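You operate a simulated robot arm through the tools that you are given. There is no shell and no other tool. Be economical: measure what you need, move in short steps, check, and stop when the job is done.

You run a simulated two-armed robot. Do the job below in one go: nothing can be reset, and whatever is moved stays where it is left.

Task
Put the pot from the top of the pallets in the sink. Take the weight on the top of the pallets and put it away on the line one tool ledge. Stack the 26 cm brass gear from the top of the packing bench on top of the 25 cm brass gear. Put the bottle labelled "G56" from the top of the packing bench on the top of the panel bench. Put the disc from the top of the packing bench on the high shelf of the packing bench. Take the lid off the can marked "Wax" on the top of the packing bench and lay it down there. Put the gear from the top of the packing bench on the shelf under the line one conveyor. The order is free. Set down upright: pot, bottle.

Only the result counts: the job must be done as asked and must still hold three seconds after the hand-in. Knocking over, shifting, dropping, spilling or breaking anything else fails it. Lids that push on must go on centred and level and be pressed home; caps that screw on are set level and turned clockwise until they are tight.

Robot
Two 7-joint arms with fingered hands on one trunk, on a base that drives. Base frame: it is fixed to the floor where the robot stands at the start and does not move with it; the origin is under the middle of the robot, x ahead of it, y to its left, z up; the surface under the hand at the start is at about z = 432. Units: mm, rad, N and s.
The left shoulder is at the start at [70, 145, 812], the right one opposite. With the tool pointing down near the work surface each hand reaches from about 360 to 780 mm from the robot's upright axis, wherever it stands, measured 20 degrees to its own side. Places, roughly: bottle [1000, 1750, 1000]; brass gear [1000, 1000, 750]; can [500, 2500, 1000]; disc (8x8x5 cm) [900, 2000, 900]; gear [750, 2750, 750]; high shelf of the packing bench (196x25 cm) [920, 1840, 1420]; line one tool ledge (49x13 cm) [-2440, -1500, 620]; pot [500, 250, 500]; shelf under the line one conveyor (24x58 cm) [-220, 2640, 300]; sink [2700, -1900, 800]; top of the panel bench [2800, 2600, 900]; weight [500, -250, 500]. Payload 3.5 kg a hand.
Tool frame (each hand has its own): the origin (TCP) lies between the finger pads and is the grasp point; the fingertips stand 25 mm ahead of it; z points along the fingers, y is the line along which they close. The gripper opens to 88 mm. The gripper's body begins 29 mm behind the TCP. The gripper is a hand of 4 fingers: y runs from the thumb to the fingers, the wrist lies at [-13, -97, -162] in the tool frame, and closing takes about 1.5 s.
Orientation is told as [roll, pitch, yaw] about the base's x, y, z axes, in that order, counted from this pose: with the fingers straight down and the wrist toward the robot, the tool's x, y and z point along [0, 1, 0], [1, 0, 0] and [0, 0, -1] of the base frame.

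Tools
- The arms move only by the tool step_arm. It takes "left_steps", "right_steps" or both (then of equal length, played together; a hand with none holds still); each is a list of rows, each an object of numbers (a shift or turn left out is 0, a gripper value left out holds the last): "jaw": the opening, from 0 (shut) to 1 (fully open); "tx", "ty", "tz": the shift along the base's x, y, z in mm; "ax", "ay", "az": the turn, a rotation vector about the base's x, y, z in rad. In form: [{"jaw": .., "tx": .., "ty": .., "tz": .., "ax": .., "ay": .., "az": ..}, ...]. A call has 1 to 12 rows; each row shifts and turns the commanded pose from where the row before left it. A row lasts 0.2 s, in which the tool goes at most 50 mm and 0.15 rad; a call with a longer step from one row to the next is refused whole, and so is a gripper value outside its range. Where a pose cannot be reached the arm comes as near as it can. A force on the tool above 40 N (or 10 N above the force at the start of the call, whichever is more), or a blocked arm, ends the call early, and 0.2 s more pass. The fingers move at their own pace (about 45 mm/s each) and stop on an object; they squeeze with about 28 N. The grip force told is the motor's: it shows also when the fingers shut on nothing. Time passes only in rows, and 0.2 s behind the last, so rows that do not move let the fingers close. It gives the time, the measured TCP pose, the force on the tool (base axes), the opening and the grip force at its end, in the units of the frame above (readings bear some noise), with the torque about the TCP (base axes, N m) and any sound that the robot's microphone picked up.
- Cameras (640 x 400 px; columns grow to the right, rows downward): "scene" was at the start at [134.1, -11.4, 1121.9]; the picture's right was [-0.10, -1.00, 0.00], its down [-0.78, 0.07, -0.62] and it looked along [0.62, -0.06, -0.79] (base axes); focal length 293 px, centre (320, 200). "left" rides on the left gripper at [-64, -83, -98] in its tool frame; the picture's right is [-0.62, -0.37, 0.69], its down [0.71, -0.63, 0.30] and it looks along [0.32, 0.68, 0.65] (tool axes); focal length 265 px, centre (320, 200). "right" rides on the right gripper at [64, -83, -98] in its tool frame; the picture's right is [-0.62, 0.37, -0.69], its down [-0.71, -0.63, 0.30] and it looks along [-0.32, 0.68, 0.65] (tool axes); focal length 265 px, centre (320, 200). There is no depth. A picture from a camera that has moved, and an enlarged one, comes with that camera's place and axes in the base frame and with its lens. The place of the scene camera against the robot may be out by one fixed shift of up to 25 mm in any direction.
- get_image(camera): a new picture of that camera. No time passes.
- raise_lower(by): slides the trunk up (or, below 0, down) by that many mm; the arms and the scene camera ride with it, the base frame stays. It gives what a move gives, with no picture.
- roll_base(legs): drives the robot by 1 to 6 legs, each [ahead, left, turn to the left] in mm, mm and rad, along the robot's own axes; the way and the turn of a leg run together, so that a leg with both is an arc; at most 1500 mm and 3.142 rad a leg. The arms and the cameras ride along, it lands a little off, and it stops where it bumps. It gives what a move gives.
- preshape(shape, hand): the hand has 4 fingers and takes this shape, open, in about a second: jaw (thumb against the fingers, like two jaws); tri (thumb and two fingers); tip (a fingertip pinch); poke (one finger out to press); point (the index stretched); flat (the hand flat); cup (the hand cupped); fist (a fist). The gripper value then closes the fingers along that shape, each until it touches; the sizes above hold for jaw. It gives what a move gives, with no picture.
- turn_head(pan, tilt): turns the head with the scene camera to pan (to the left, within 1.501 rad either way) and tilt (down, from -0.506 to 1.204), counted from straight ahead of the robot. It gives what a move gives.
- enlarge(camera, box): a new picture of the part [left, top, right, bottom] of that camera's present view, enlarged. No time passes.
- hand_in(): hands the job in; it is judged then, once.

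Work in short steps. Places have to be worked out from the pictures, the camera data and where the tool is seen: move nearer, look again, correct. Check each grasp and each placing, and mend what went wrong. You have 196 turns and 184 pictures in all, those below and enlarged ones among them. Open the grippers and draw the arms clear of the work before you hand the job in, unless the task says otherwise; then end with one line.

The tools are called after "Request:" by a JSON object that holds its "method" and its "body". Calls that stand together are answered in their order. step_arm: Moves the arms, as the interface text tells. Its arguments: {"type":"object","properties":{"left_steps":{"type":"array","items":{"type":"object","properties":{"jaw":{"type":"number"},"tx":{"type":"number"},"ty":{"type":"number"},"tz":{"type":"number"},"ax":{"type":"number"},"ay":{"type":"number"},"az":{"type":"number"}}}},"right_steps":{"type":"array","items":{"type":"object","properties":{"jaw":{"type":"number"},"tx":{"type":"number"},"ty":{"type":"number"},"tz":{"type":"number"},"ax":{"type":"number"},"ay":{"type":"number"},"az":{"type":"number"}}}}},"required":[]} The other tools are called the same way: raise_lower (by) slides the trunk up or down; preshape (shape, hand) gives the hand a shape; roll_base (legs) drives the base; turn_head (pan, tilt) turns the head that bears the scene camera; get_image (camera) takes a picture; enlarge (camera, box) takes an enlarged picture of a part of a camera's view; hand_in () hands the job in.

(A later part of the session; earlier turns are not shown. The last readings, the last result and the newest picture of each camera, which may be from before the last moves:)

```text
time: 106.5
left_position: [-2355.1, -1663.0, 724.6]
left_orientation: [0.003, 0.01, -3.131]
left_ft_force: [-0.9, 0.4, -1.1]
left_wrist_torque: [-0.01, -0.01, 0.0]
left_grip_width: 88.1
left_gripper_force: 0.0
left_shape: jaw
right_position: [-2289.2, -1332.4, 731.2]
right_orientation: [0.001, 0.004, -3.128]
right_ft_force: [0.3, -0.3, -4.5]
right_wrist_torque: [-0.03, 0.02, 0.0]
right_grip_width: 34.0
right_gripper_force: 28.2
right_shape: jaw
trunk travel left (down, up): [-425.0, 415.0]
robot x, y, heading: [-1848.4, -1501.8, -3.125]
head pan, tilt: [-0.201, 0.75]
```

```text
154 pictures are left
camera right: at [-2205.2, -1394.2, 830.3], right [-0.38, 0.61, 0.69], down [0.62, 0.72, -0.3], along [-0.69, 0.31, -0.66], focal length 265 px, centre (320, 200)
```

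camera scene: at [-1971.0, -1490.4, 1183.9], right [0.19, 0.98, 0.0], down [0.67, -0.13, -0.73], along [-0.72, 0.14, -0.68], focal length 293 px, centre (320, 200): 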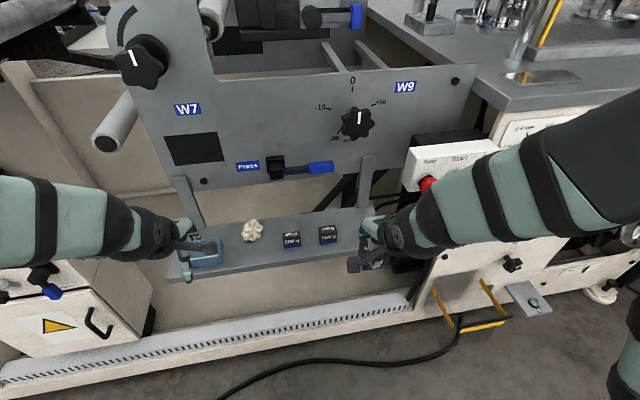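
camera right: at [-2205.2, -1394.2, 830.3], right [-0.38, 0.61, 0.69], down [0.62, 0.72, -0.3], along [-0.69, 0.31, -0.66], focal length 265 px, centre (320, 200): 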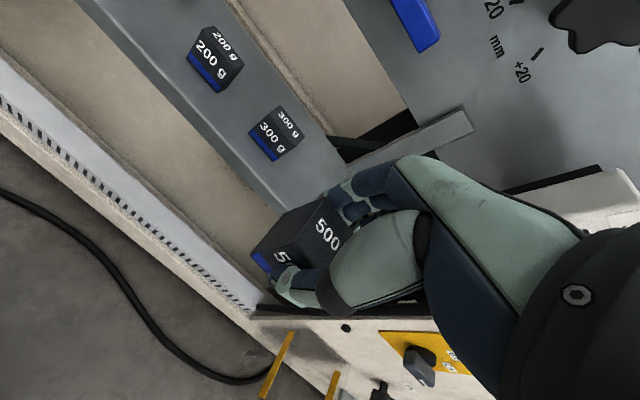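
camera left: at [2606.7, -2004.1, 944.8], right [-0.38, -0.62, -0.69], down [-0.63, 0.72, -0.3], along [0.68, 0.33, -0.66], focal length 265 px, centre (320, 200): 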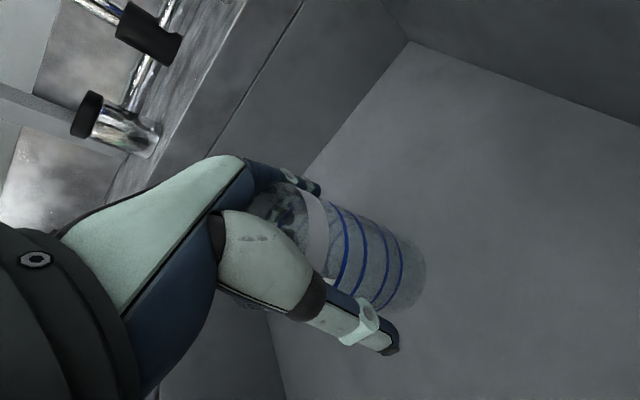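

Spot confirmed: the 300 g weight is at [-2427,-1386]. I pull the left hand back and bring the right to [-2420,-1305] above the ledge.

Request:
{"method": "step_arm", "body": {"left_steps": [{"tx": 40}, {"tx": 40}, {"tx": 20}, {}, {}], "right_steps": [{"tx": -44, "ty": 9}, {"tx": -44, "ty": 9}, {"tx": -43, "ty": 9}, {"tz": -30}, {}]}}

Request:
{"method": "get_image", "body": {"camera": "right"}}

Request:
{"method": "get_image", "body": {"camera": "scene"}}

```text
time: 107.7
left_position: [-2254.0, -1662.8, 723.8]
left_orientation: [0.002, 0.008, -3.13]
left_ft_force: [0.9, -0.3, 0.5]
left_wrist_torque: [0.0, 0.04, -0.01]
left_grip_width: 87.7
left_gripper_force: 0.2
left_shape: jaw
right_position: [-2419.6, -1304.4, 701.9]
right_orientation: [0.0, 0.002, -3.127]
right_ft_force: [-0.7, -0.2, -5.3]
right_wrist_torque: [-0.05, 0.04, -0.02]
right_grip_width: 33.7
right_gripper_force: 27.5
right_shape: jaw
trunk travel left (down, up): [-425.0, 415.0]
robot x, y, heading: [-1845.7, -1502.9, -3.123]
head pan, tilt: [-0.201, 0.75]
```

```text
153 pictures are left
camera right: at [-2336.3, -1367.4, 801.5], right [-0.38, 0.61, 0.69], down [0.62, 0.72, -0.3], along [-0.69, 0.31, -0.66], focal length 265 px, centre (320, 200)
```

right: 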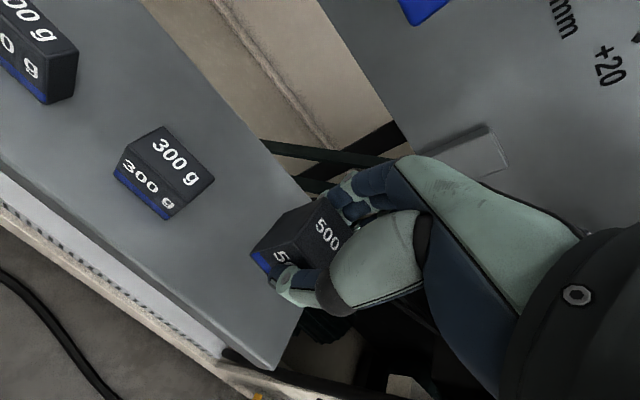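

```text
152 pictures are left
camera scene: at [-1970.7, -1490.5, 1183.9], right [0.19, 0.98, 0.0], down [0.67, -0.13, -0.73], along [-0.72, 0.14, -0.68], focal length 293 px, centre (320, 200)
```

scene: 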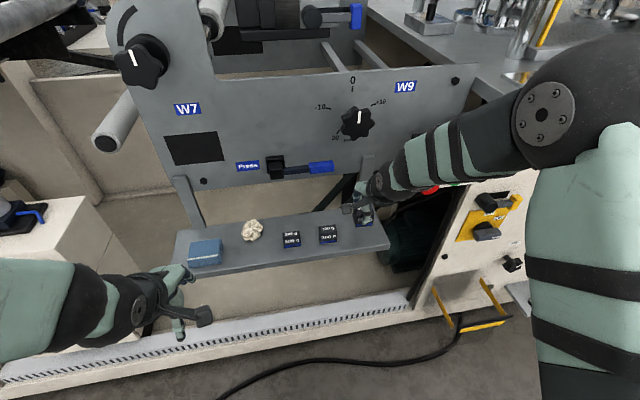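

The weight is over the free end of the ledge. Lower it.

Request:
{"method": "step_arm", "body": {"right_steps": [{"tz": -20}, {"tz": -16}, {}, {"tz": -4}, {"tz": -4}, {}]}}

Request:
{"method": "get_image", "body": {"camera": "right"}}

```text
time: 109.1
left_position: [-2255.7, -1662.6, 722.2]
left_orientation: [0.003, 0.011, -3.131]
left_ft_force: [0.0, 0.1, -0.1]
left_wrist_torque: [0.0, -0.01, 0.0]
left_grip_width: 87.9
left_gripper_force: 0.0
left_shape: jaw
right_position: [-2420.5, -1305.0, 657.1]
right_orientation: [0.001, 0.005, -3.127]
right_ft_force: [-0.3, 0.0, -2.5]
right_wrist_torque: [-0.02, 0.0, -0.03]
right_grip_width: 34.0
right_gripper_force: 27.8
right_shape: jaw
trunk travel left (down, up): [-425.0, 415.0]
robot x, y, heading: [-1848.7, -1498.4, -3.127]
head pan, tilt: [-0.201, 0.75]
```

```text
151 pictures are left
camera right: at [-2336.5, -1367.3, 756.5], right [-0.38, 0.61, 0.69], down [0.62, 0.72, -0.3], along [-0.69, 0.32, -0.66], focal length 265 px, centre (320, 200)
```

right: 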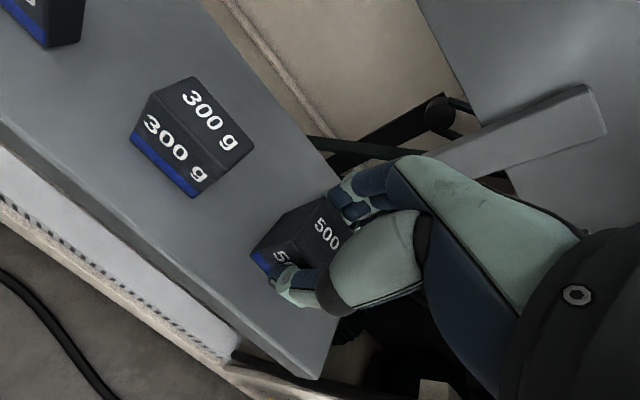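

The load has half gone (touching). One more 2 mm, then release and rise.

Request:
{"method": "step_arm", "body": {"right_steps": [{"tz": -2}, {}, {"jaw": 1}, {}, {}, {}, {}, {}, {"tz": 10}, {"tz": 30}, {"tz": 40}, {}]}}

Request:
{"method": "get_image", "body": {"camera": "right"}}

```text
time: 111.7
left_position: [-2254.1, -1662.5, 721.7]
left_orientation: [0.005, 0.011, -3.132]
left_ft_force: [-0.5, -0.8, 0.7]
left_wrist_torque: [0.01, 0.04, -0.02]
left_grip_width: 87.8
left_gripper_force: 0.1
left_shape: jaw
right_position: [-2420.3, -1304.2, 737.3]
right_orientation: [0.0, 0.003, -3.126]
right_ft_force: [-0.6, 0.1, -0.7]
right_wrist_torque: [-0.02, 0.0, 0.0]
right_grip_width: 87.5
right_gripper_force: 0.1
right_shape: jaw
trunk travel left (down, up): [-425.0, 415.0]
robot x, y, heading: [-1848.4, -1501.7, -3.124]
head pan, tilt: [-0.201, 0.75]
```

```text
150 pictures are left
camera right: at [-2337.0, -1367.8, 836.4], right [-0.38, 0.61, 0.69], down [0.62, 0.72, -0.3], along [-0.69, 0.31, -0.66], focal length 265 px, centre (320, 200)
```

right: 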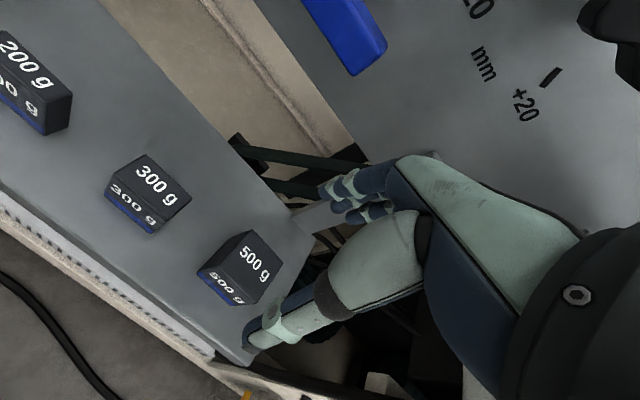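

The weight sits well on the ledge. Next the packing bench: retract, back out, turn round and drive over.

Request:
{"method": "step_arm", "body": {"right_steps": [{"tx": 45}, {"tx": 45}, {"tx": 40}]}}

Request:
{"method": "roll_base", "body": {"legs": [[-800, 0, 0], [0, 0, 3.126], [600, 1500, 0]]}}

Request:
{"method": "raise_lower", "body": {"by": 350}}

Request:
{"method": "turn_head", "body": {"pan": 1.1, "tilt": 0.45}}

Request:
{"method": "get_image", "body": {"camera": "scene"}}

```text
time: 112.5
left_position: [-2253.2, -1662.8, 723.3]
left_orientation: [0.001, 0.01, -3.133]
left_ft_force: [0.1, -0.2, -0.5]
left_wrist_torque: [-0.01, 0.03, 0.01]
left_grip_width: 88.0
left_gripper_force: 0.2
left_shape: jaw
right_position: [-2283.9, -1306.9, 741.3]
right_orientation: [0.0, 0.001, -3.128]
right_ft_force: [0.7, 0.2, 0.3]
right_wrist_torque: [-0.01, 0.02, 0.02]
right_grip_width: 87.5
right_gripper_force: 0.1
right_shape: jaw
trunk travel left (down, up): [-425.0, 415.0]
robot x, y, heading: [-1850.9, -1503.2, -3.13]
head pan, tilt: [-0.201, 0.75]
```

```text
refused: leg 3 is longer than a leg can be; nothing moved
```

```text
time: 115.9
left_position: [-2255.6, -1662.4, 1072.7]
left_orientation: [0.004, 0.008, -3.132]
left_ft_force: [0.7, 0.5, 0.1]
left_wrist_torque: [0.01, -0.01, 0.03]
left_grip_width: 87.9
left_gripper_force: 0.1
left_shape: jaw
right_position: [-2285.6, -1306.1, 1089.4]
right_orientation: [-0.001, 0.003, -3.129]
right_ft_force: [-0.9, -0.6, 0.1]
right_wrist_torque: [0.01, -0.02, 0.01]
right_grip_width: 87.8
right_gripper_force: 0.1
right_shape: jaw
trunk travel left (down, up): [-775.0, 65.0]
robot x, y, heading: [-1850.8, -1499.5, -3.124]
head pan, tilt: [-0.201, 0.75]
```

```text
time: 117.3
left_position: [-2254.9, -1662.5, 1073.7]
left_orientation: [0.004, 0.007, -3.132]
left_ft_force: [0.0, -0.2, 0.7]
left_wrist_torque: [0.01, 0.01, 0.03]
left_grip_width: 87.8
left_gripper_force: 0.0
left_shape: jaw
right_position: [-2285.6, -1306.0, 1090.6]
right_orientation: [0.0, 0.004, -3.126]
right_ft_force: [-0.2, 0.4, 0.2]
right_wrist_torque: [0.0, -0.01, -0.01]
right_grip_width: 87.5
right_gripper_force: 0.1
right_shape: jaw
trunk travel left (down, up): [-775.0, 65.0]
robot x, y, heading: [-1848.7, -1502.4, -3.127]
head pan, tilt: [1.1, 0.45]
```

```text
149 pictures are left
camera scene: at [-1929.7, -1588.5, 1560.4], right [-0.9, 0.44, 0.0], down [0.19, 0.39, -0.9], along [-0.4, -0.81, -0.44], focal length 293 px, centre (320, 200)
```

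scene: 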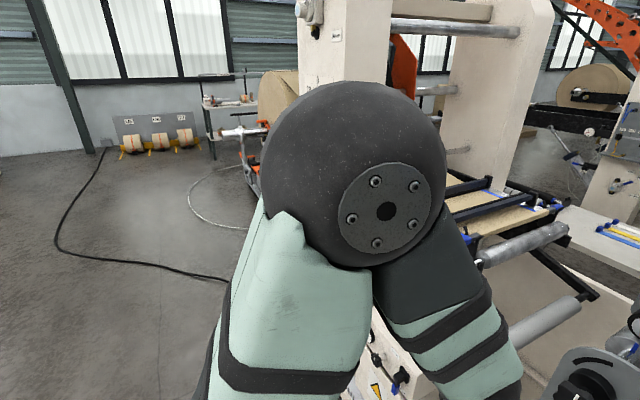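

The base call was refused as too long; I split it.

Request:
{"method": "roll_base", "body": {"legs": [[-800, 0, 0], [0, 0, 3.126], [600, 0, 0], [0, 1450, 0]]}}

Request:
{"method": "get_image", "body": {"camera": "scene"}}

```text
time: 136.3
left_position: [-40.5, -340.4, 1073.8]
left_orientation: [0.008, 0.01, 0.021]
left_ft_force: [0.5, -0.4, 0.7]
left_wrist_torque: [0.0, -0.01, -0.01]
left_grip_width: 88.2
left_gripper_force: 0.1
left_shape: jaw
right_position: [-5.9, -697.1, 1090.3]
right_orientation: [0.004, 0.002, 0.022]
right_ft_force: [-0.1, -0.2, -0.1]
right_wrist_torque: [-0.01, 0.01, -0.05]
right_grip_width: 87.5
right_gripper_force: 0.0
right_shape: jaw
trunk travel left (down, up): [-775.0, 65.0]
robot x, y, heading: [-449.0, -503.0, 0.023]
head pan, tilt: [1.1, 0.45]
stopped in leg 4: the robot was blocked; the commanded pose is now the measured one
```

```text
148 pictures are left
camera scene: at [-347.3, -428.7, 1560.7], right [0.9, -0.43, 0.0], down [-0.19, -0.39, -0.9], along [0.39, 0.81, -0.43], focal length 293 px, centre (320, 200)
```

scene: 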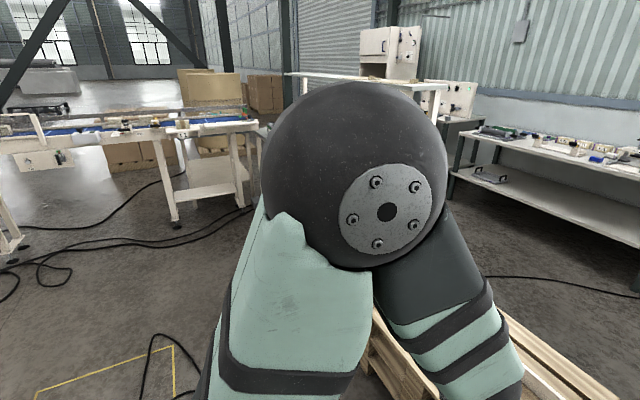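

Blocked going left at y≈-503. I look down to the left to see what's there.

Request:
{"method": "turn_head", "body": {"pan": 1.5, "tilt": 0.9}}

Request:
{"method": "get_image", "body": {"camera": "scene"}}

Request:
{"method": "get_image", "body": {"camera": "left"}}

```text
time: 137.2
left_position: [-41.0, -335.0, 1072.4]
left_orientation: [0.001, 0.007, 0.021]
left_ft_force: [-0.6, -1.0, 0.3]
left_wrist_torque: [0.0, 0.01, 0.01]
left_grip_width: 87.9
left_gripper_force: 0.1
left_shape: jaw
right_position: [-5.3, -691.7, 1090.5]
right_orientation: [-0.002, 0.004, 0.023]
right_ft_force: [0.4, 0.2, 0.6]
right_wrist_torque: [0.0, 0.0, 0.03]
right_grip_width: 87.6
right_gripper_force: 0.1
right_shape: jaw
trunk travel left (down, up): [-775.0, 65.0]
robot x, y, heading: [-444.1, -500.0, 0.019]
head pan, tilt: [1.499, 0.901]
```

```text
147 pictures are left
camera scene: at [-382.4, -428.8, 1522.1], right [1.0, -0.05, 0.0], down [-0.04, -0.78, -0.62], along [0.03, 0.62, -0.78], focal length 293 px, centre (320, 200)
```

scene: 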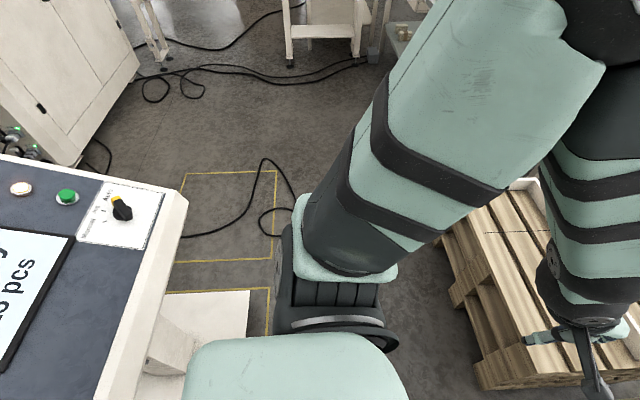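

```text
146 pictures are left
camera left: at [-121.7, -402.9, 1170.1], right [-0.36, -0.63, -0.69], down [-0.65, 0.7, -0.3], along [0.67, 0.34, -0.66], focal length 265 px, centre (320, 200)
```

left: 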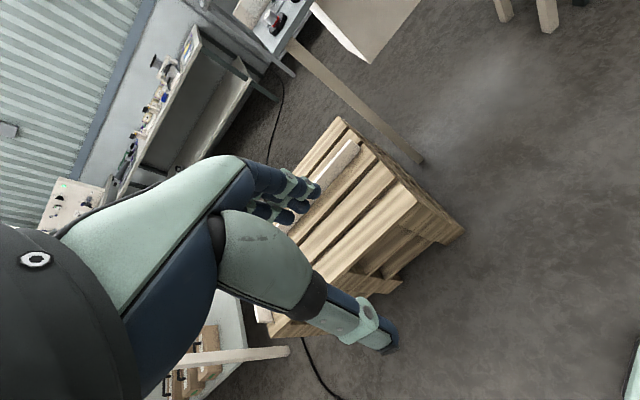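

A control console stands at x<-665, y≈-380…0. I step ahead to x≈-170 first, then left past it.

Request:
{"method": "roll_base", "body": {"legs": [[0, -60, 0], [280, 0, -0.02], [0, 1250, 0]]}}

Request:
{"method": "turn_head", "body": {"pan": 0.8, "tilt": 0.6}}

Request:
{"method": "get_image", "body": {"camera": "scene"}}

```text
time: 145.6
left_position: [231.1, 843.4, 1072.9]
left_orientation: [0.003, 0.01, 0.005]
left_ft_force: [0.3, 0.1, 0.6]
left_wrist_torque: [-0.01, -0.03, -0.02]
left_grip_width: 87.7
left_gripper_force: 0.1
left_shape: jaw
right_position: [259.8, 486.7, 1090.6]
right_orientation: [0.001, 0.004, 0.005]
right_ft_force: [-0.4, 0.3, 0.0]
right_wrist_torque: [0.01, -0.03, 0.03]
right_grip_width: 87.6
right_gripper_force: 0.0
right_shape: jaw
trunk travel left (down, up): [-775.0, 65.0]
robot x, y, heading: [-176.4, 682.0, 0.008]
head pan, tilt: [1.499, 0.901]
```

```text
time: 146.7
left_position: [230.6, 843.4, 1072.9]
left_orientation: [0.005, 0.008, 0.003]
left_ft_force: [0.7, -0.6, 0.5]
left_wrist_torque: [-0.03, -0.04, 0.01]
left_grip_width: 87.8
left_gripper_force: 0.1
left_shape: jaw
right_position: [259.9, 487.9, 1090.1]
right_orientation: [0.0, 0.003, 0.004]
right_ft_force: [-1.2, -0.8, 0.3]
right_wrist_torque: [-0.02, -0.02, -0.02]
right_grip_width: 87.6
right_gripper_force: 0.1
right_shape: jaw
trunk travel left (down, up): [-775.0, 65.0]
robot x, y, heading: [-176.9, 683.3, 0.004]
head pan, tilt: [0.799, 0.6]
```

```text
145 pictures are left
camera scene: at [-56.2, 744.6, 1546.8], right [0.72, -0.69, 0.0], down [-0.39, -0.41, -0.82], along [0.57, 0.6, -0.57], focal length 293 px, centre (320, 200)
```

scene: 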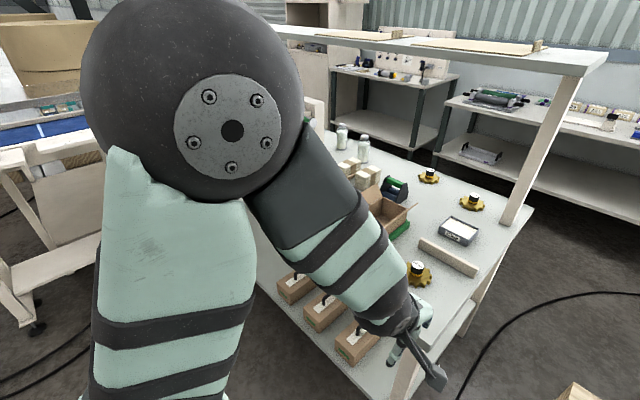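

The left arm blocks the view; I drive on to y≈1300 and look ahead.

Request:
{"method": "roll_base", "body": {"legs": [[0, 620, 0]]}}

Request:
{"method": "turn_head", "body": {"pan": 0.0, "tilt": 0.6}}

Request:
{"method": "get_image", "body": {"camera": "scene"}}

```text
time: 150.2
left_position: [231.3, 1473.3, 1073.1]
left_orientation: [0.002, 0.007, -0.009]
left_ft_force: [0.1, -0.8, -0.4]
left_wrist_torque: [0.0, -0.01, -0.04]
left_grip_width: 87.8
left_gripper_force: 0.0
left_shape: jaw
right_position: [258.2, 1116.4, 1090.2]
right_orientation: [-0.002, 0.004, -0.007]
right_ft_force: [-0.2, 0.5, 0.5]
right_wrist_torque: [0.0, -0.01, -0.02]
right_grip_width: 88.0
right_gripper_force: 0.1
right_shape: jaw
trunk travel left (down, up): [-775.0, 65.0]
robot x, y, heading: [-179.4, 1324.6, -0.002]
head pan, tilt: [0.799, 0.6]
```

```text
time: 151.4
left_position: [232.4, 1474.4, 1073.6]
left_orientation: [0.005, 0.009, -0.01]
left_ft_force: [-0.4, -0.8, -0.4]
left_wrist_torque: [0.02, 0.03, -0.02]
left_grip_width: 88.0
left_gripper_force: 0.0
left_shape: jaw
right_position: [257.2, 1117.6, 1090.8]
right_orientation: [0.0, 0.004, -0.006]
right_ft_force: [-0.2, -0.2, 1.2]
right_wrist_torque: [0.05, 0.01, 0.01]
right_grip_width: 87.8
right_gripper_force: 0.0
right_shape: jaw
trunk travel left (down, up): [-775.0, 65.0]
robot x, y, heading: [-175.7, 1319.8, -0.005]
head pan, tilt: [0.0, 0.6]
```

```text
144 pictures are left
camera scene: at [-29.9, 1315.7, 1546.8], right [0.0, -1.0, 0.0], down [-0.57, 0.0, -0.82], along [0.82, 0.0, -0.57], focal length 293 px, centre (320, 200)
```

scene: 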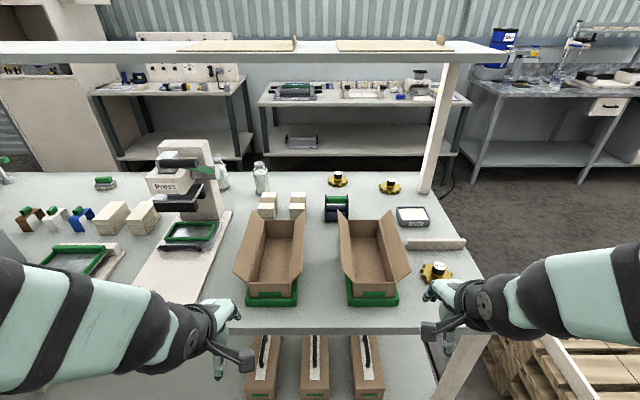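

I zoom in on the brass gears and the other items.

Request:
{"method": "enlarge", "body": {"camera": "scene", "box": [310, 160, 470, 290]}}

Request:
{"method": "enlarge", "body": {"camera": "scene", "box": [0, 150, 160, 280]}}

Request:
{"method": "enlarge", "body": {"camera": "scene", "box": [150, 140, 310, 270]}}

```text
3.08 times, centred on (390, 225) of scene
camera zoom: at [-29.9, 1315.7, 1546.8], right [0.0, -1.0, 0.0], down [-0.57, 0.0, -0.82], along [0.82, 0.0, -0.57], focal length 901 px, centre (105, 123)
```

zoom: 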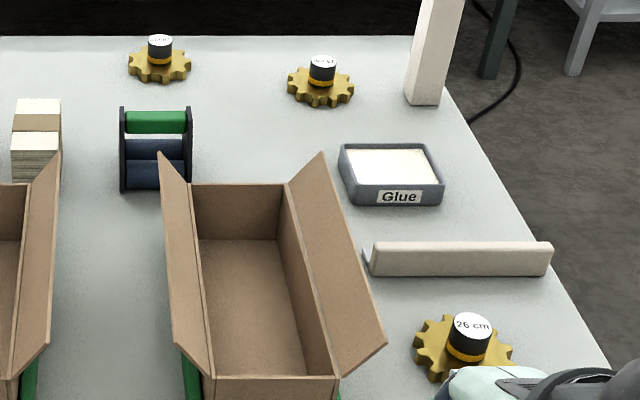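

```text
3.08 times, centred on (80, 215) of scene
camera zoom: at [-29.9, 1315.7, 1546.8], right [0.0, -1.0, 0.0], down [-0.57, 0.0, -0.82], along [0.82, 0.0, -0.57], focal length 901 px, centre (1058, 154)
```

zoom: 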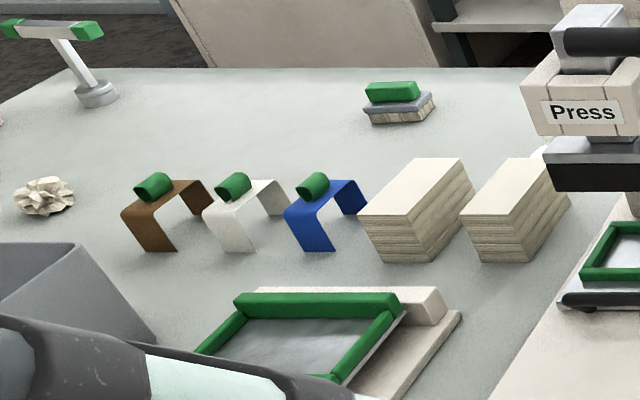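

```text
3.08 times, centred on (230, 205) of scene
camera zoom: at [-29.9, 1315.7, 1546.8], right [0.0, -1.0, 0.0], down [-0.57, 0.0, -0.82], along [0.82, 0.0, -0.57], focal length 901 px, centre (597, 185)
```

zoom: 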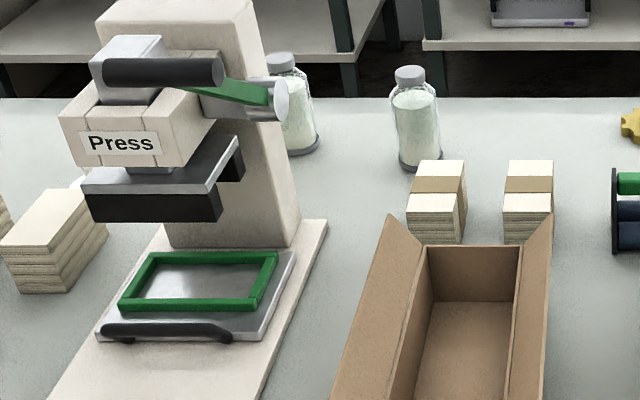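

Request:
{"method": "enlarge", "body": {"camera": "scene", "box": [320, 165, 408, 200]}}

Request:
{"method": "enlarge", "body": {"camera": "scene", "box": [390, 220, 490, 290]}}

```text
7.27 times, centred on (364, 182) of scene
camera zoom: at [-29.9, 1315.7, 1546.8], right [0.0, -1.0, 0.0], down [-0.57, 0.0, -0.82], along [0.82, 0.0, -0.57], focal length 2129 px, centre (0, 327)
```

zoom: 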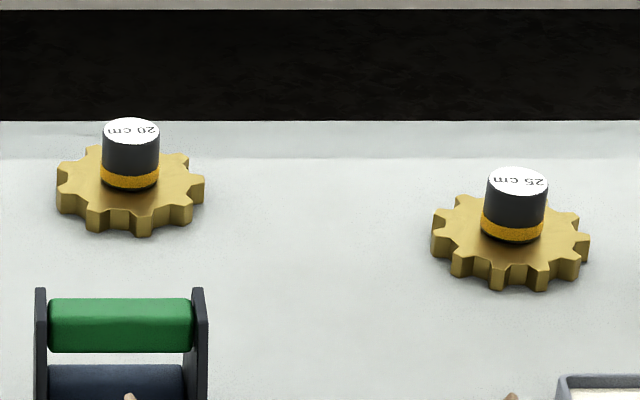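

```text
5.71 times, centred on (440, 255) of scene
camera zoom: at [-29.9, 1315.7, 1546.8], right [0.0, -1.0, 0.0], down [-0.57, 0.0, -0.82], along [0.82, 0.0, -0.57], focal length 1673 px, centre (-366, -114)
```

zoom: 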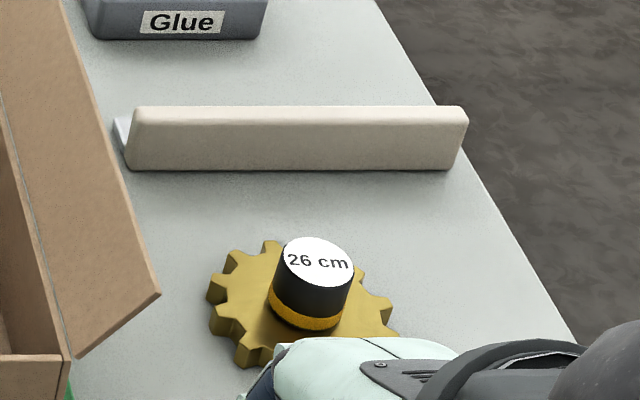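

The 25 cm gear is at the back right (≈[1035,1010]), the 26 cm one at front right (≈[555,970]); bench top z≈866, x 390–1180. Back items are better reached from the east side. First I drive further left to see the rest.

Request:
{"method": "roll_base", "body": {"legs": [[0, 450, 0]]}}

Request:
{"method": "turn_head", "body": {"pan": 0.35, "tilt": 0.5}}

Request:
{"method": "get_image", "body": {"camera": "scene"}}

Request:
{"method": "turn_head", "body": {"pan": 1.4, "tilt": 0.6}}

Request:
{"method": "get_image", "body": {"camera": "scene"}}

```text
time: 154.1
left_position: [230.9, 1933.8, 1072.8]
left_orientation: [0.003, 0.009, -0.001]
left_ft_force: [0.6, 0.2, 0.2]
left_wrist_torque: [-0.03, 0.0, -0.01]
left_grip_width: 87.9
left_gripper_force: 0.1
left_shape: jaw
right_position: [257.9, 1576.7, 1090.7]
right_orientation: [-0.001, 0.004, 0.001]
right_ft_force: [0.3, -0.4, 0.2]
right_wrist_torque: [0.01, -0.02, -0.01]
right_grip_width: 87.6
right_gripper_force: 0.1
right_shape: jaw
trunk travel left (down, up): [-775.0, 65.0]
robot x, y, heading: [-177.8, 1779.8, 0.006]
head pan, tilt: [0.0, 0.6]
```

```text
time: 155.0
left_position: [232.4, 1934.2, 1072.0]
left_orientation: [0.003, 0.008, -0.002]
left_ft_force: [-0.6, -0.2, 0.0]
left_wrist_torque: [0.01, -0.04, -0.01]
left_grip_width: 88.0
left_gripper_force: 0.0
left_shape: jaw
right_position: [258.9, 1578.2, 1090.2]
right_orientation: [-0.001, 0.003, -0.001]
right_ft_force: [0.3, 0.0, 0.3]
right_wrist_torque: [0.03, 0.02, -0.02]
right_grip_width: 87.7
right_gripper_force: 0.0
right_shape: jaw
trunk travel left (down, up): [-775.0, 65.0]
robot x, y, heading: [-174.9, 1774.2, 0.001]
head pan, tilt: [0.351, 0.499]
```

```text
138 pictures are left
camera scene: at [-32.4, 1806.1, 1555.9], right [0.34, -0.94, 0.0], down [-0.45, -0.17, -0.88], along [0.82, 0.3, -0.48], focal length 293 px, centre (320, 200)
```

scene: 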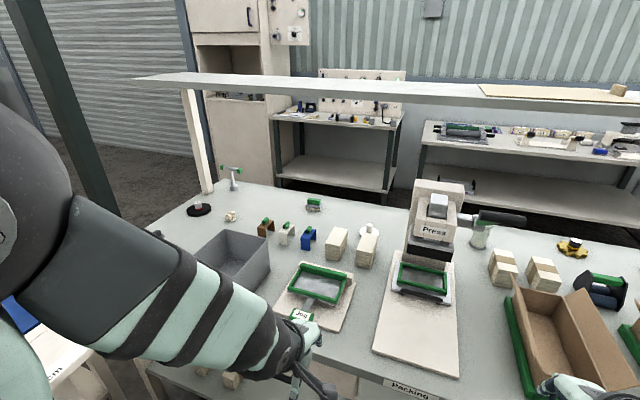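

```text
time: 156.3
left_position: [231.0, 1935.6, 1071.9]
left_orientation: [0.003, 0.007, -0.001]
left_ft_force: [0.1, -0.6, 0.2]
left_wrist_torque: [0.02, 0.02, -0.02]
left_grip_width: 87.8
left_gripper_force: 0.0
left_shape: jaw
right_position: [259.9, 1578.2, 1091.0]
right_orientation: [0.001, 0.002, -0.001]
right_ft_force: [-0.9, -0.5, 0.5]
right_wrist_torque: [-0.02, -0.02, 0.02]
right_grip_width: 87.6
right_gripper_force: 0.0
right_shape: jaw
trunk travel left (down, up): [-775.0, 65.0]
robot x, y, heading: [-179.1, 1778.0, 0.002]
head pan, tilt: [1.4, 0.6]
```

```text
137 pictures are left
camera scene: at [-102.8, 1861.3, 1546.9], right [0.99, -0.17, 0.0], down [-0.1, -0.56, -0.83], along [0.14, 0.81, -0.56], focal length 293 px, centre (320, 200)
```

scene: 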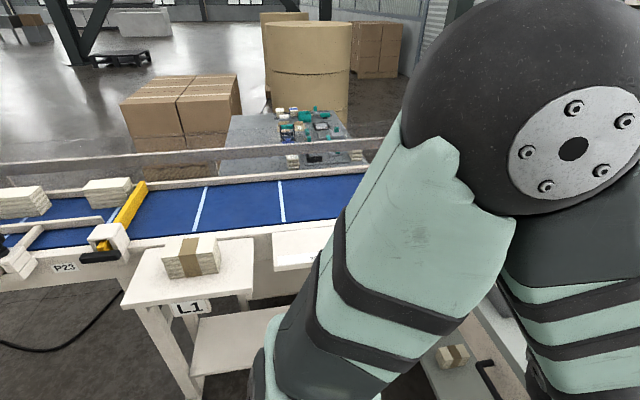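

The left arm hides the can; I turn the robot 0.7 rad left in place and look again.

Request:
{"method": "roll_base", "body": {"legs": [[0, 0, 0.7]]}}

Request:
{"method": "turn_head", "body": {"pan": 0.0, "tilt": 0.6}}

Request:
{"method": "get_image", "body": {"camera": "scene"}}

```text
time: 158.6
left_position: [32.3, 2163.6, 1072.7]
left_orientation: [0.003, 0.008, 0.707]
left_ft_force: [0.2, -0.1, -0.7]
left_wrist_torque: [0.04, -0.02, 0.0]
left_grip_width: 87.7
left_gripper_force: 0.1
left_shape: jaw
right_position: [284.2, 1908.8, 1090.5]
right_orientation: [0.0, 0.003, 0.708]
right_ft_force: [0.0, -0.4, -0.2]
right_wrist_torque: [0.01, 0.01, -0.02]
right_grip_width: 87.8
right_gripper_force: 0.0
right_shape: jaw
trunk travel left (down, up): [-775.0, 65.0]
robot x, y, heading: [-178.4, 1783.3, 0.713]
head pan, tilt: [1.4, 0.6]
```

```text
time: 160.1
left_position: [31.8, 2162.5, 1072.6]
left_orientation: [0.003, 0.009, 0.707]
left_ft_force: [0.6, -0.2, -0.4]
left_wrist_torque: [0.01, 0.02, 0.03]
left_grip_width: 87.7
left_gripper_force: 0.0
left_shape: jaw
right_position: [283.4, 1908.8, 1091.5]
right_orientation: [0.002, 0.004, 0.71]
right_ft_force: [-0.2, -0.1, -0.3]
right_wrist_torque: [0.0, -0.05, 0.04]
right_grip_width: 87.8
right_gripper_force: 0.1
right_shape: jaw
trunk travel left (down, up): [-775.0, 65.0]
robot x, y, heading: [-176.0, 1778.9, 0.709]
head pan, tilt: [0.0, 0.6]
```

```text
136 pictures are left
camera scene: at [-63.0, 1864.5, 1546.8], right [0.65, -0.76, 0.0], down [-0.43, -0.37, -0.82], along [0.63, 0.54, -0.57], focal length 293 px, centre (320, 200)
```

scene: 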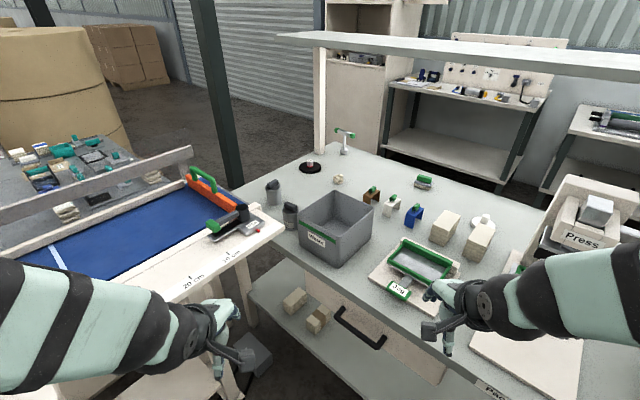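

Request:
{"method": "enlarge", "body": {"camera": "scene", "box": [250, 120, 390, 270]}}

Request:
{"method": "enlarge", "body": {"camera": "scene", "box": [370, 160, 530, 310]}}

Request:
{"method": "enlarge", "body": {"camera": "scene", "box": [100, 160, 310, 390]}}

```text
2.67 times, centred on (320, 195) of scene
camera zoom: at [-63.0, 1864.5, 1546.8], right [0.65, -0.76, 0.0], down [-0.43, -0.37, -0.82], along [0.63, 0.54, -0.57], focal length 781 px, centre (320, 213)
```

zoom: 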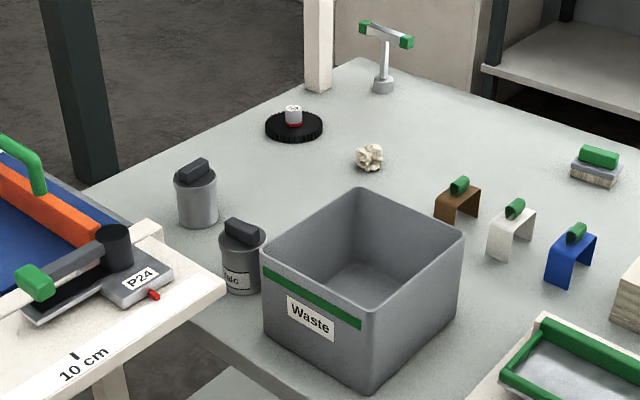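

```text
2.67 times, centred on (450, 235) of scene
camera zoom: at [-63.0, 1864.5, 1546.8], right [0.65, -0.76, 0.0], down [-0.43, -0.37, -0.82], along [0.63, 0.54, -0.57], focal length 781 px, centre (-27, 107)
```

zoom: 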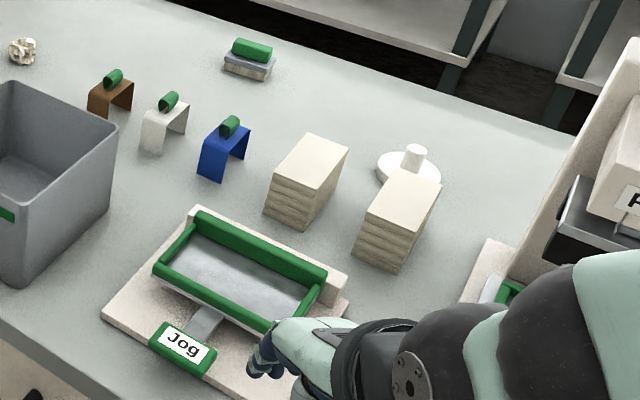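

```text
1.74 times, centred on (205, 275) of scene
camera zoom: at [-63.0, 1864.5, 1546.8], right [0.65, -0.76, 0.0], down [-0.43, -0.37, -0.82], along [0.63, 0.54, -0.57], focal length 509 px, centre (520, 70)
```

zoom: 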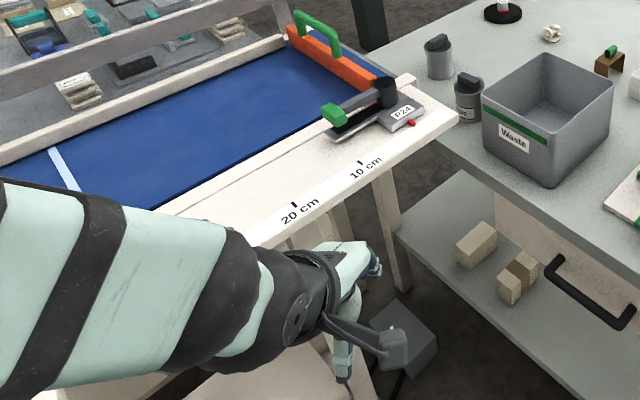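

I see two cans ("Talc" in front at ≈[481,2468], another behind at ≈[550,2630]), the disc (white, stub handle) at ≈[950,1957] and the black gear at ≈[857,2718]. I raise the trunk and drive diagonally closer to the cans.

Request:
{"method": "raise_lower", "body": {"by": 60}}

Request:
{"method": "roll_base", "body": {"legs": [[390, 110, 0]]}}

Request:
{"method": "turn_head", "body": {"pan": 0.05, "tilt": 0.85}}

Request:
{"method": "get_image", "body": {"camera": "scene"}}

Request:
{"method": "get_image", "body": {"camera": "left"}}

```text
time: 161.1
left_position: [32.4, 2163.0, 1131.8]
left_orientation: [0.003, 0.009, 0.708]
left_ft_force: [1.3, 0.3, -0.1]
left_wrist_torque: [0.01, 0.02, 0.03]
left_grip_width: 87.9
left_gripper_force: 0.0
left_shape: jaw
right_position: [284.6, 1908.9, 1151.3]
right_orientation: [0.001, 0.007, 0.708]
right_ft_force: [-0.3, -0.7, 0.3]
right_wrist_torque: [-0.01, 0.03, -0.02]
right_grip_width: 87.9
right_gripper_force: 0.0
right_shape: jaw
trunk travel left (down, up): [-835.0, 5.0]
robot x, y, heading: [-175.8, 1780.0, 0.706]
head pan, tilt: [0.0, 0.6]
```

```text
time: 163.6
left_position: [266.4, 2500.8, 1134.0]
left_orientation: [0.004, 0.007, 0.696]
left_ft_force: [0.0, -0.3, -0.2]
left_wrist_torque: [0.01, -0.01, 0.0]
left_grip_width: 87.9
left_gripper_force: 0.0
left_shape: jaw
right_position: [516.2, 2245.8, 1150.1]
right_orientation: [0.001, 0.002, 0.698]
right_ft_force: [-0.5, 0.5, -0.5]
right_wrist_torque: [-0.02, 0.05, 0.01]
right_grip_width: 87.7
right_gripper_force: 0.1
right_shape: jaw
trunk travel left (down, up): [-835.0, 5.0]
robot x, y, heading: [54.3, 2119.6, 0.701]
head pan, tilt: [0.0, 0.6]
```

```text
time: 164.4
left_position: [267.3, 2501.6, 1133.2]
left_orientation: [0.002, 0.009, 0.696]
left_ft_force: [0.2, -0.1, 0.1]
left_wrist_torque: [0.02, 0.04, 0.0]
left_grip_width: 87.9
left_gripper_force: 0.1
left_shape: jaw
right_position: [518.0, 2247.5, 1151.1]
right_orientation: [-0.001, 0.005, 0.698]
right_ft_force: [-0.1, 0.6, -0.1]
right_wrist_torque: [-0.03, -0.01, -0.04]
right_grip_width: 87.8
right_gripper_force: 0.2
right_shape: jaw
trunk travel left (down, up): [-835.0, 5.0]
robot x, y, heading: [53.6, 2120.4, 0.701]
head pan, tilt: [0.051, 0.85]
```

```text
132 pictures are left
camera scene: at [159.5, 2201.9, 1586.0], right [0.68, -0.73, 0.0], down [-0.55, -0.51, -0.66], along [0.48, 0.45, -0.75], focal length 293 px, centre (320, 200)
```

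scene: 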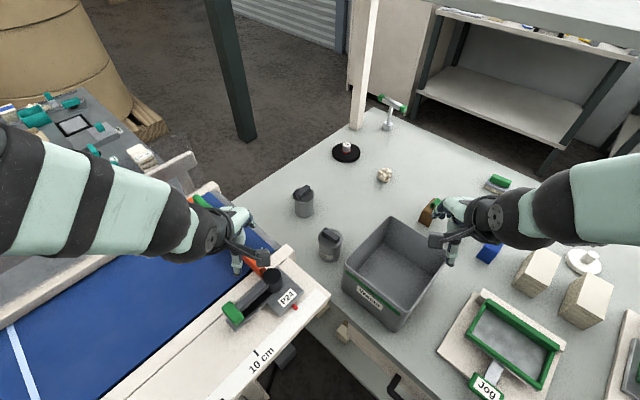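

```text
131 pictures are left
camera left: at [245.0, 2399.3, 1230.1], right [0.11, -0.71, -0.69], down [-0.94, 0.14, -0.3], along [0.31, 0.68, -0.66], focal length 265 px, centre (320, 200)
```

left: 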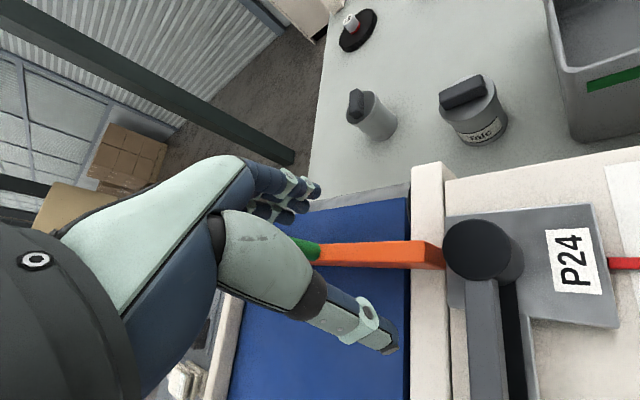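

Request:
{"method": "enlarge", "body": {"camera": "scene", "box": [270, 170, 370, 270]}}

Request:
{"method": "enlarge", "body": {"camera": "left", "box": [320, 50, 520, 160]}}

```text
4.00 times, centred on (320, 220) of scene
camera zoom: at [159.5, 2201.9, 1586.0], right [0.68, -0.73, 0.0], down [-0.55, -0.51, -0.66], along [0.48, 0.45, -0.75], focal length 1171 px, centre (320, 120)
```

zoom: 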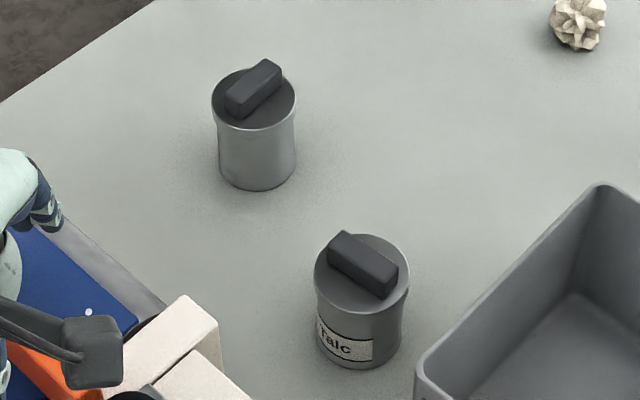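

```text
3.20 times, centred on (420, 105) of left
camera zoom: at [245.0, 2399.3, 1230.1], right [0.11, -0.71, -0.69], down [-0.94, 0.14, -0.3], along [0.31, 0.68, -0.66], focal length 849 px, centre (0, 504)
```

zoom: 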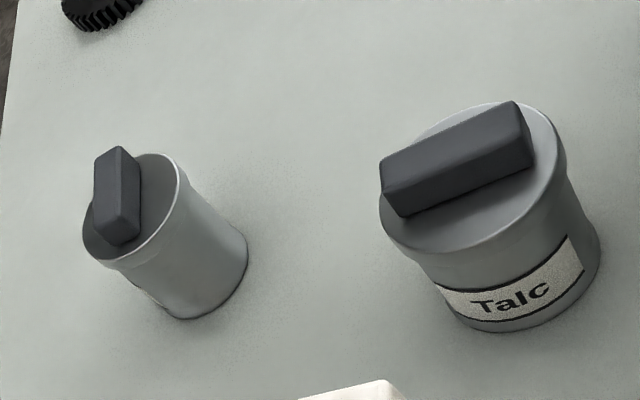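

The second can (unlabelled side to me) should be "Wax"; I bring the left hand toward it with yaw 0, above it, and look.

Request:
{"method": "step_arm", "body": {"left_steps": [{"tx": 38, "ty": 16, "az": -0.1}, {"tx": 38, "ty": 16, "az": -0.12}, {"tx": 38, "ty": 16, "az": -0.12}, {"tx": 38, "ty": 16, "az": -0.12}, {"tx": 38, "ty": 16, "az": -0.12}, {"tx": 38, "ty": 16, "az": -0.116}, {}]}}

Request:
{"method": "get_image", "body": {"camera": "left"}}

```text
time: 166.0
left_position: [497.0, 2598.7, 1130.2]
left_orientation: [0.002, 0.01, -0.004]
left_ft_force: [0.0, 0.1, -0.7]
left_wrist_torque: [-0.01, -0.02, 0.02]
left_grip_width: 87.9
left_gripper_force: 0.2
left_shape: jaw
right_position: [516.2, 2246.6, 1150.4]
right_orientation: [0.001, 0.003, 0.698]
right_ft_force: [0.4, 0.6, 0.7]
right_wrist_torque: [-0.02, 0.0, -0.03]
right_grip_width: 87.8
right_gripper_force: 0.1
right_shape: jaw
trunk travel left (down, up): [-835.0, 5.0]
robot x, y, heading: [53.2, 2123.3, 0.7]
head pan, tilt: [0.051, 0.85]
```

```text
128 pictures are left
camera left: at [413.3, 2533.5, 1227.9], right [-0.38, -0.62, -0.69], down [-0.63, 0.72, -0.3], along [0.68, 0.32, -0.66], focal length 265 px, centre (320, 200)
```

left: 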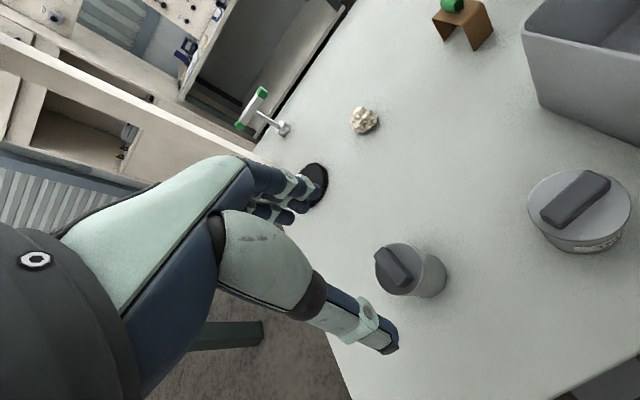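

Triangulated: lid centre ≈ [544,2638], lid top ≈ z 928, bar along x (~50 mm). I go to just above and check.

Request:
{"method": "step_arm", "body": {"left_steps": [{"tx": 24, "ty": 19, "tz": -20}, {"tx": 23, "ty": 19, "tz": -20}, {"tz": -40}, {"tz": -40}, {"tz": -25}, {}]}}

Request:
{"method": "get_image", "body": {"camera": "left"}}

Request:
{"method": "enlarge", "body": {"camera": "scene", "box": [260, 150, 380, 270]}}

```text
time: 167.4
left_position: [542.5, 2636.8, 988.6]
left_orientation: [0.004, 0.008, 0.0]
left_ft_force: [-0.3, 0.4, -0.3]
left_wrist_torque: [0.0, 0.02, 0.02]
left_grip_width: 88.0
left_gripper_force: 0.1
left_shape: jaw
right_position: [516.1, 2245.7, 1150.5]
right_orientation: [0.0, 0.003, 0.698]
right_ft_force: [-0.1, 0.1, -0.5]
right_wrist_torque: [0.0, -0.03, -0.01]
right_grip_width: 87.6
right_gripper_force: 0.0
right_shape: jaw
trunk travel left (down, up): [-835.0, 5.0]
robot x, y, heading: [52.8, 2119.3, 0.697]
head pan, tilt: [0.051, 0.85]
```

```text
127 pictures are left
camera left: at [459.4, 2571.1, 1086.3], right [-0.37, -0.62, -0.69], down [-0.63, 0.72, -0.3], along [0.68, 0.33, -0.66], focal length 265 px, centre (320, 200)
```

left: 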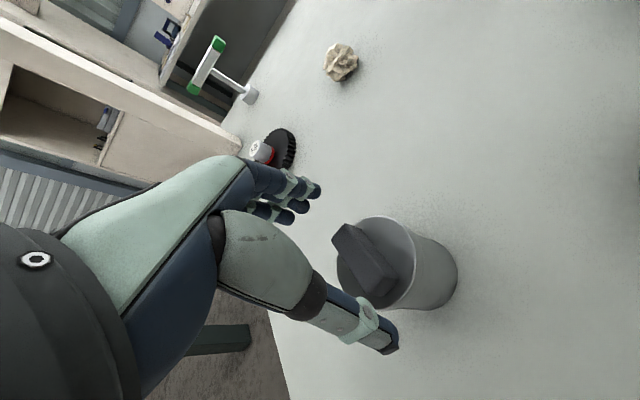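

```text
3.33 times, centred on (320, 210) of scene
camera zoom: at [158.4, 2200.7, 1586.1], right [0.68, -0.73, 0.0], down [-0.55, -0.51, -0.66], along [0.48, 0.45, -0.75], focal length 976 px, centre (320, 167)
```

zoom: 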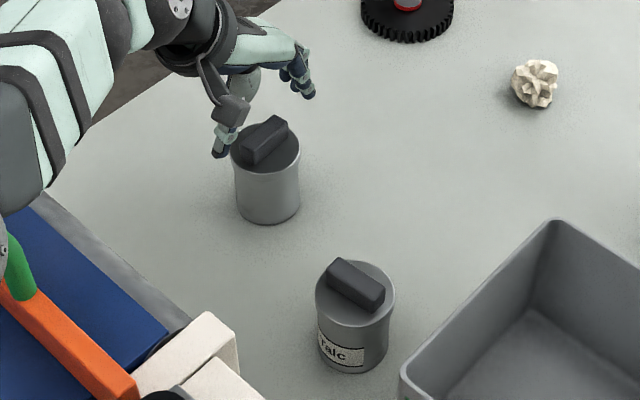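

The label isn't visible from here (a hint of it on the north-west side). I raise the hand and turn it to view the can from the north-west.

Request:
{"method": "step_arm", "body": {"left_steps": [{"tz": 45}, {"tz": 45}, {"tx": -20, "ty": 4, "az": -0.133}, {"tx": -20, "ty": 4, "az": -0.133}, {"tx": -20, "ty": 4, "az": -0.133}, {"tx": -20, "ty": 4, "az": -0.133}, {"tx": -20, "ty": 4, "az": -0.133}, {"tx": -20, "ty": 4, "az": -0.133}, {}]}}

Request:
{"method": "get_image", "body": {"camera": "left"}}

```text
time: 169.4
left_position: [424.1, 2661.4, 1080.1]
left_orientation: [0.004, 0.008, -0.801]
left_ft_force: [0.5, 0.5, -0.1]
left_wrist_torque: [0.02, -0.02, 0.01]
left_grip_width: 88.2
left_gripper_force: 0.0
left_shape: jaw
right_position: [517.7, 2245.9, 1150.0]
right_orientation: [0.0, 0.005, 0.698]
right_ft_force: [-0.1, -0.5, -0.4]
right_wrist_torque: [0.0, 0.01, -0.01]
right_grip_width: 87.7
right_gripper_force: 0.0
right_shape: jaw
trunk travel left (down, up): [-835.0, 5.0]
robot x, y, heading: [55.5, 2118.8, 0.699]
head pan, tilt: [0.051, 0.85]
```

```text
125 pictures are left
camera left: at [320.3, 2674.7, 1177.7], right [-0.7, -0.16, -0.69], down [0.07, 0.95, -0.3], along [0.71, -0.26, -0.66], focal length 265 px, centre (320, 200)
```

left: 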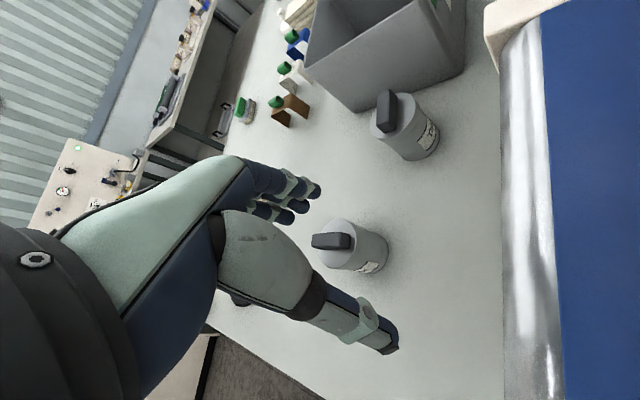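

Request:
{"method": "enlarge", "body": {"camera": "left", "box": [310, 210, 410, 285]}}

```text
5.33 times, centred on (360, 248) of left
camera zoom: at [320.3, 2674.7, 1177.7], right [-0.7, -0.16, -0.69], down [0.07, 0.95, -0.3], along [0.71, -0.26, -0.66], focal length 1416 px, centre (107, -53)
```

zoom: 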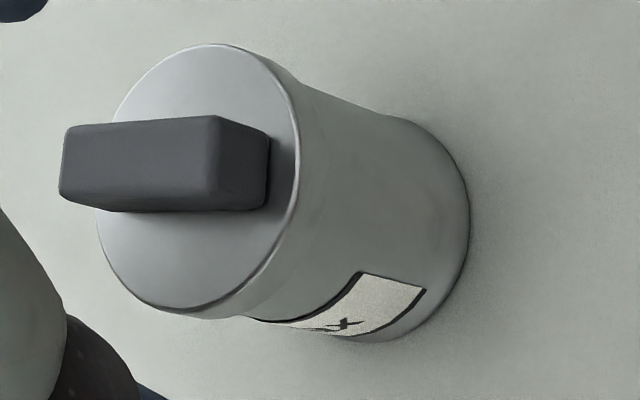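

The label ends in "x": this is the Wax can. Return over the bar with yaw 0 and lower to tips just above the lid.

Request:
{"method": "step_arm", "body": {"left_steps": [{"jaw": 0.8, "tx": 20, "ty": -4, "az": 0.133}, {"tx": 20, "ty": -4, "az": 0.133}, {"tx": 20, "ty": -4, "az": 0.133}, {"tx": 20, "ty": -4, "az": 0.133}, {"tx": 20, "ty": -4, "az": 0.133}, {"tx": 20, "ty": -4, "az": 0.133}, {"tz": -40}, {"tz": -40}, {"tz": -25}, {}]}}

Request:
{"method": "get_image", "body": {"camera": "left"}}

```text
time: 171.6
left_position: [539.7, 2635.5, 970.4]
left_orientation: [0.005, 0.008, -0.002]
left_ft_force: [0.8, 0.6, -0.8]
left_wrist_torque: [0.01, 0.0, 0.0]
left_grip_width: 70.5
left_gripper_force: 0.0
left_shape: jaw
right_position: [517.7, 2247.1, 1150.1]
right_orientation: [0.001, 0.003, 0.698]
right_ft_force: [-0.1, -0.1, 0.4]
right_wrist_torque: [-0.07, 0.0, 0.04]
right_grip_width: 87.6
right_gripper_force: 0.2
right_shape: jaw
trunk travel left (down, up): [-835.0, 5.0]
robot x, y, heading: [54.5, 2121.2, 0.695]
head pan, tilt: [0.051, 0.85]
```

```text
123 pictures are left
camera left: at [457.3, 2569.4, 1068.2], right [-0.38, -0.62, -0.69], down [-0.63, 0.72, -0.3], along [0.68, 0.33, -0.66], focal length 265 px, centre (320, 200)
```

left: 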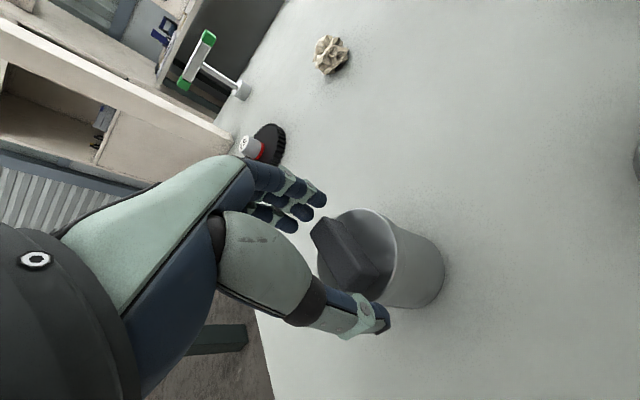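

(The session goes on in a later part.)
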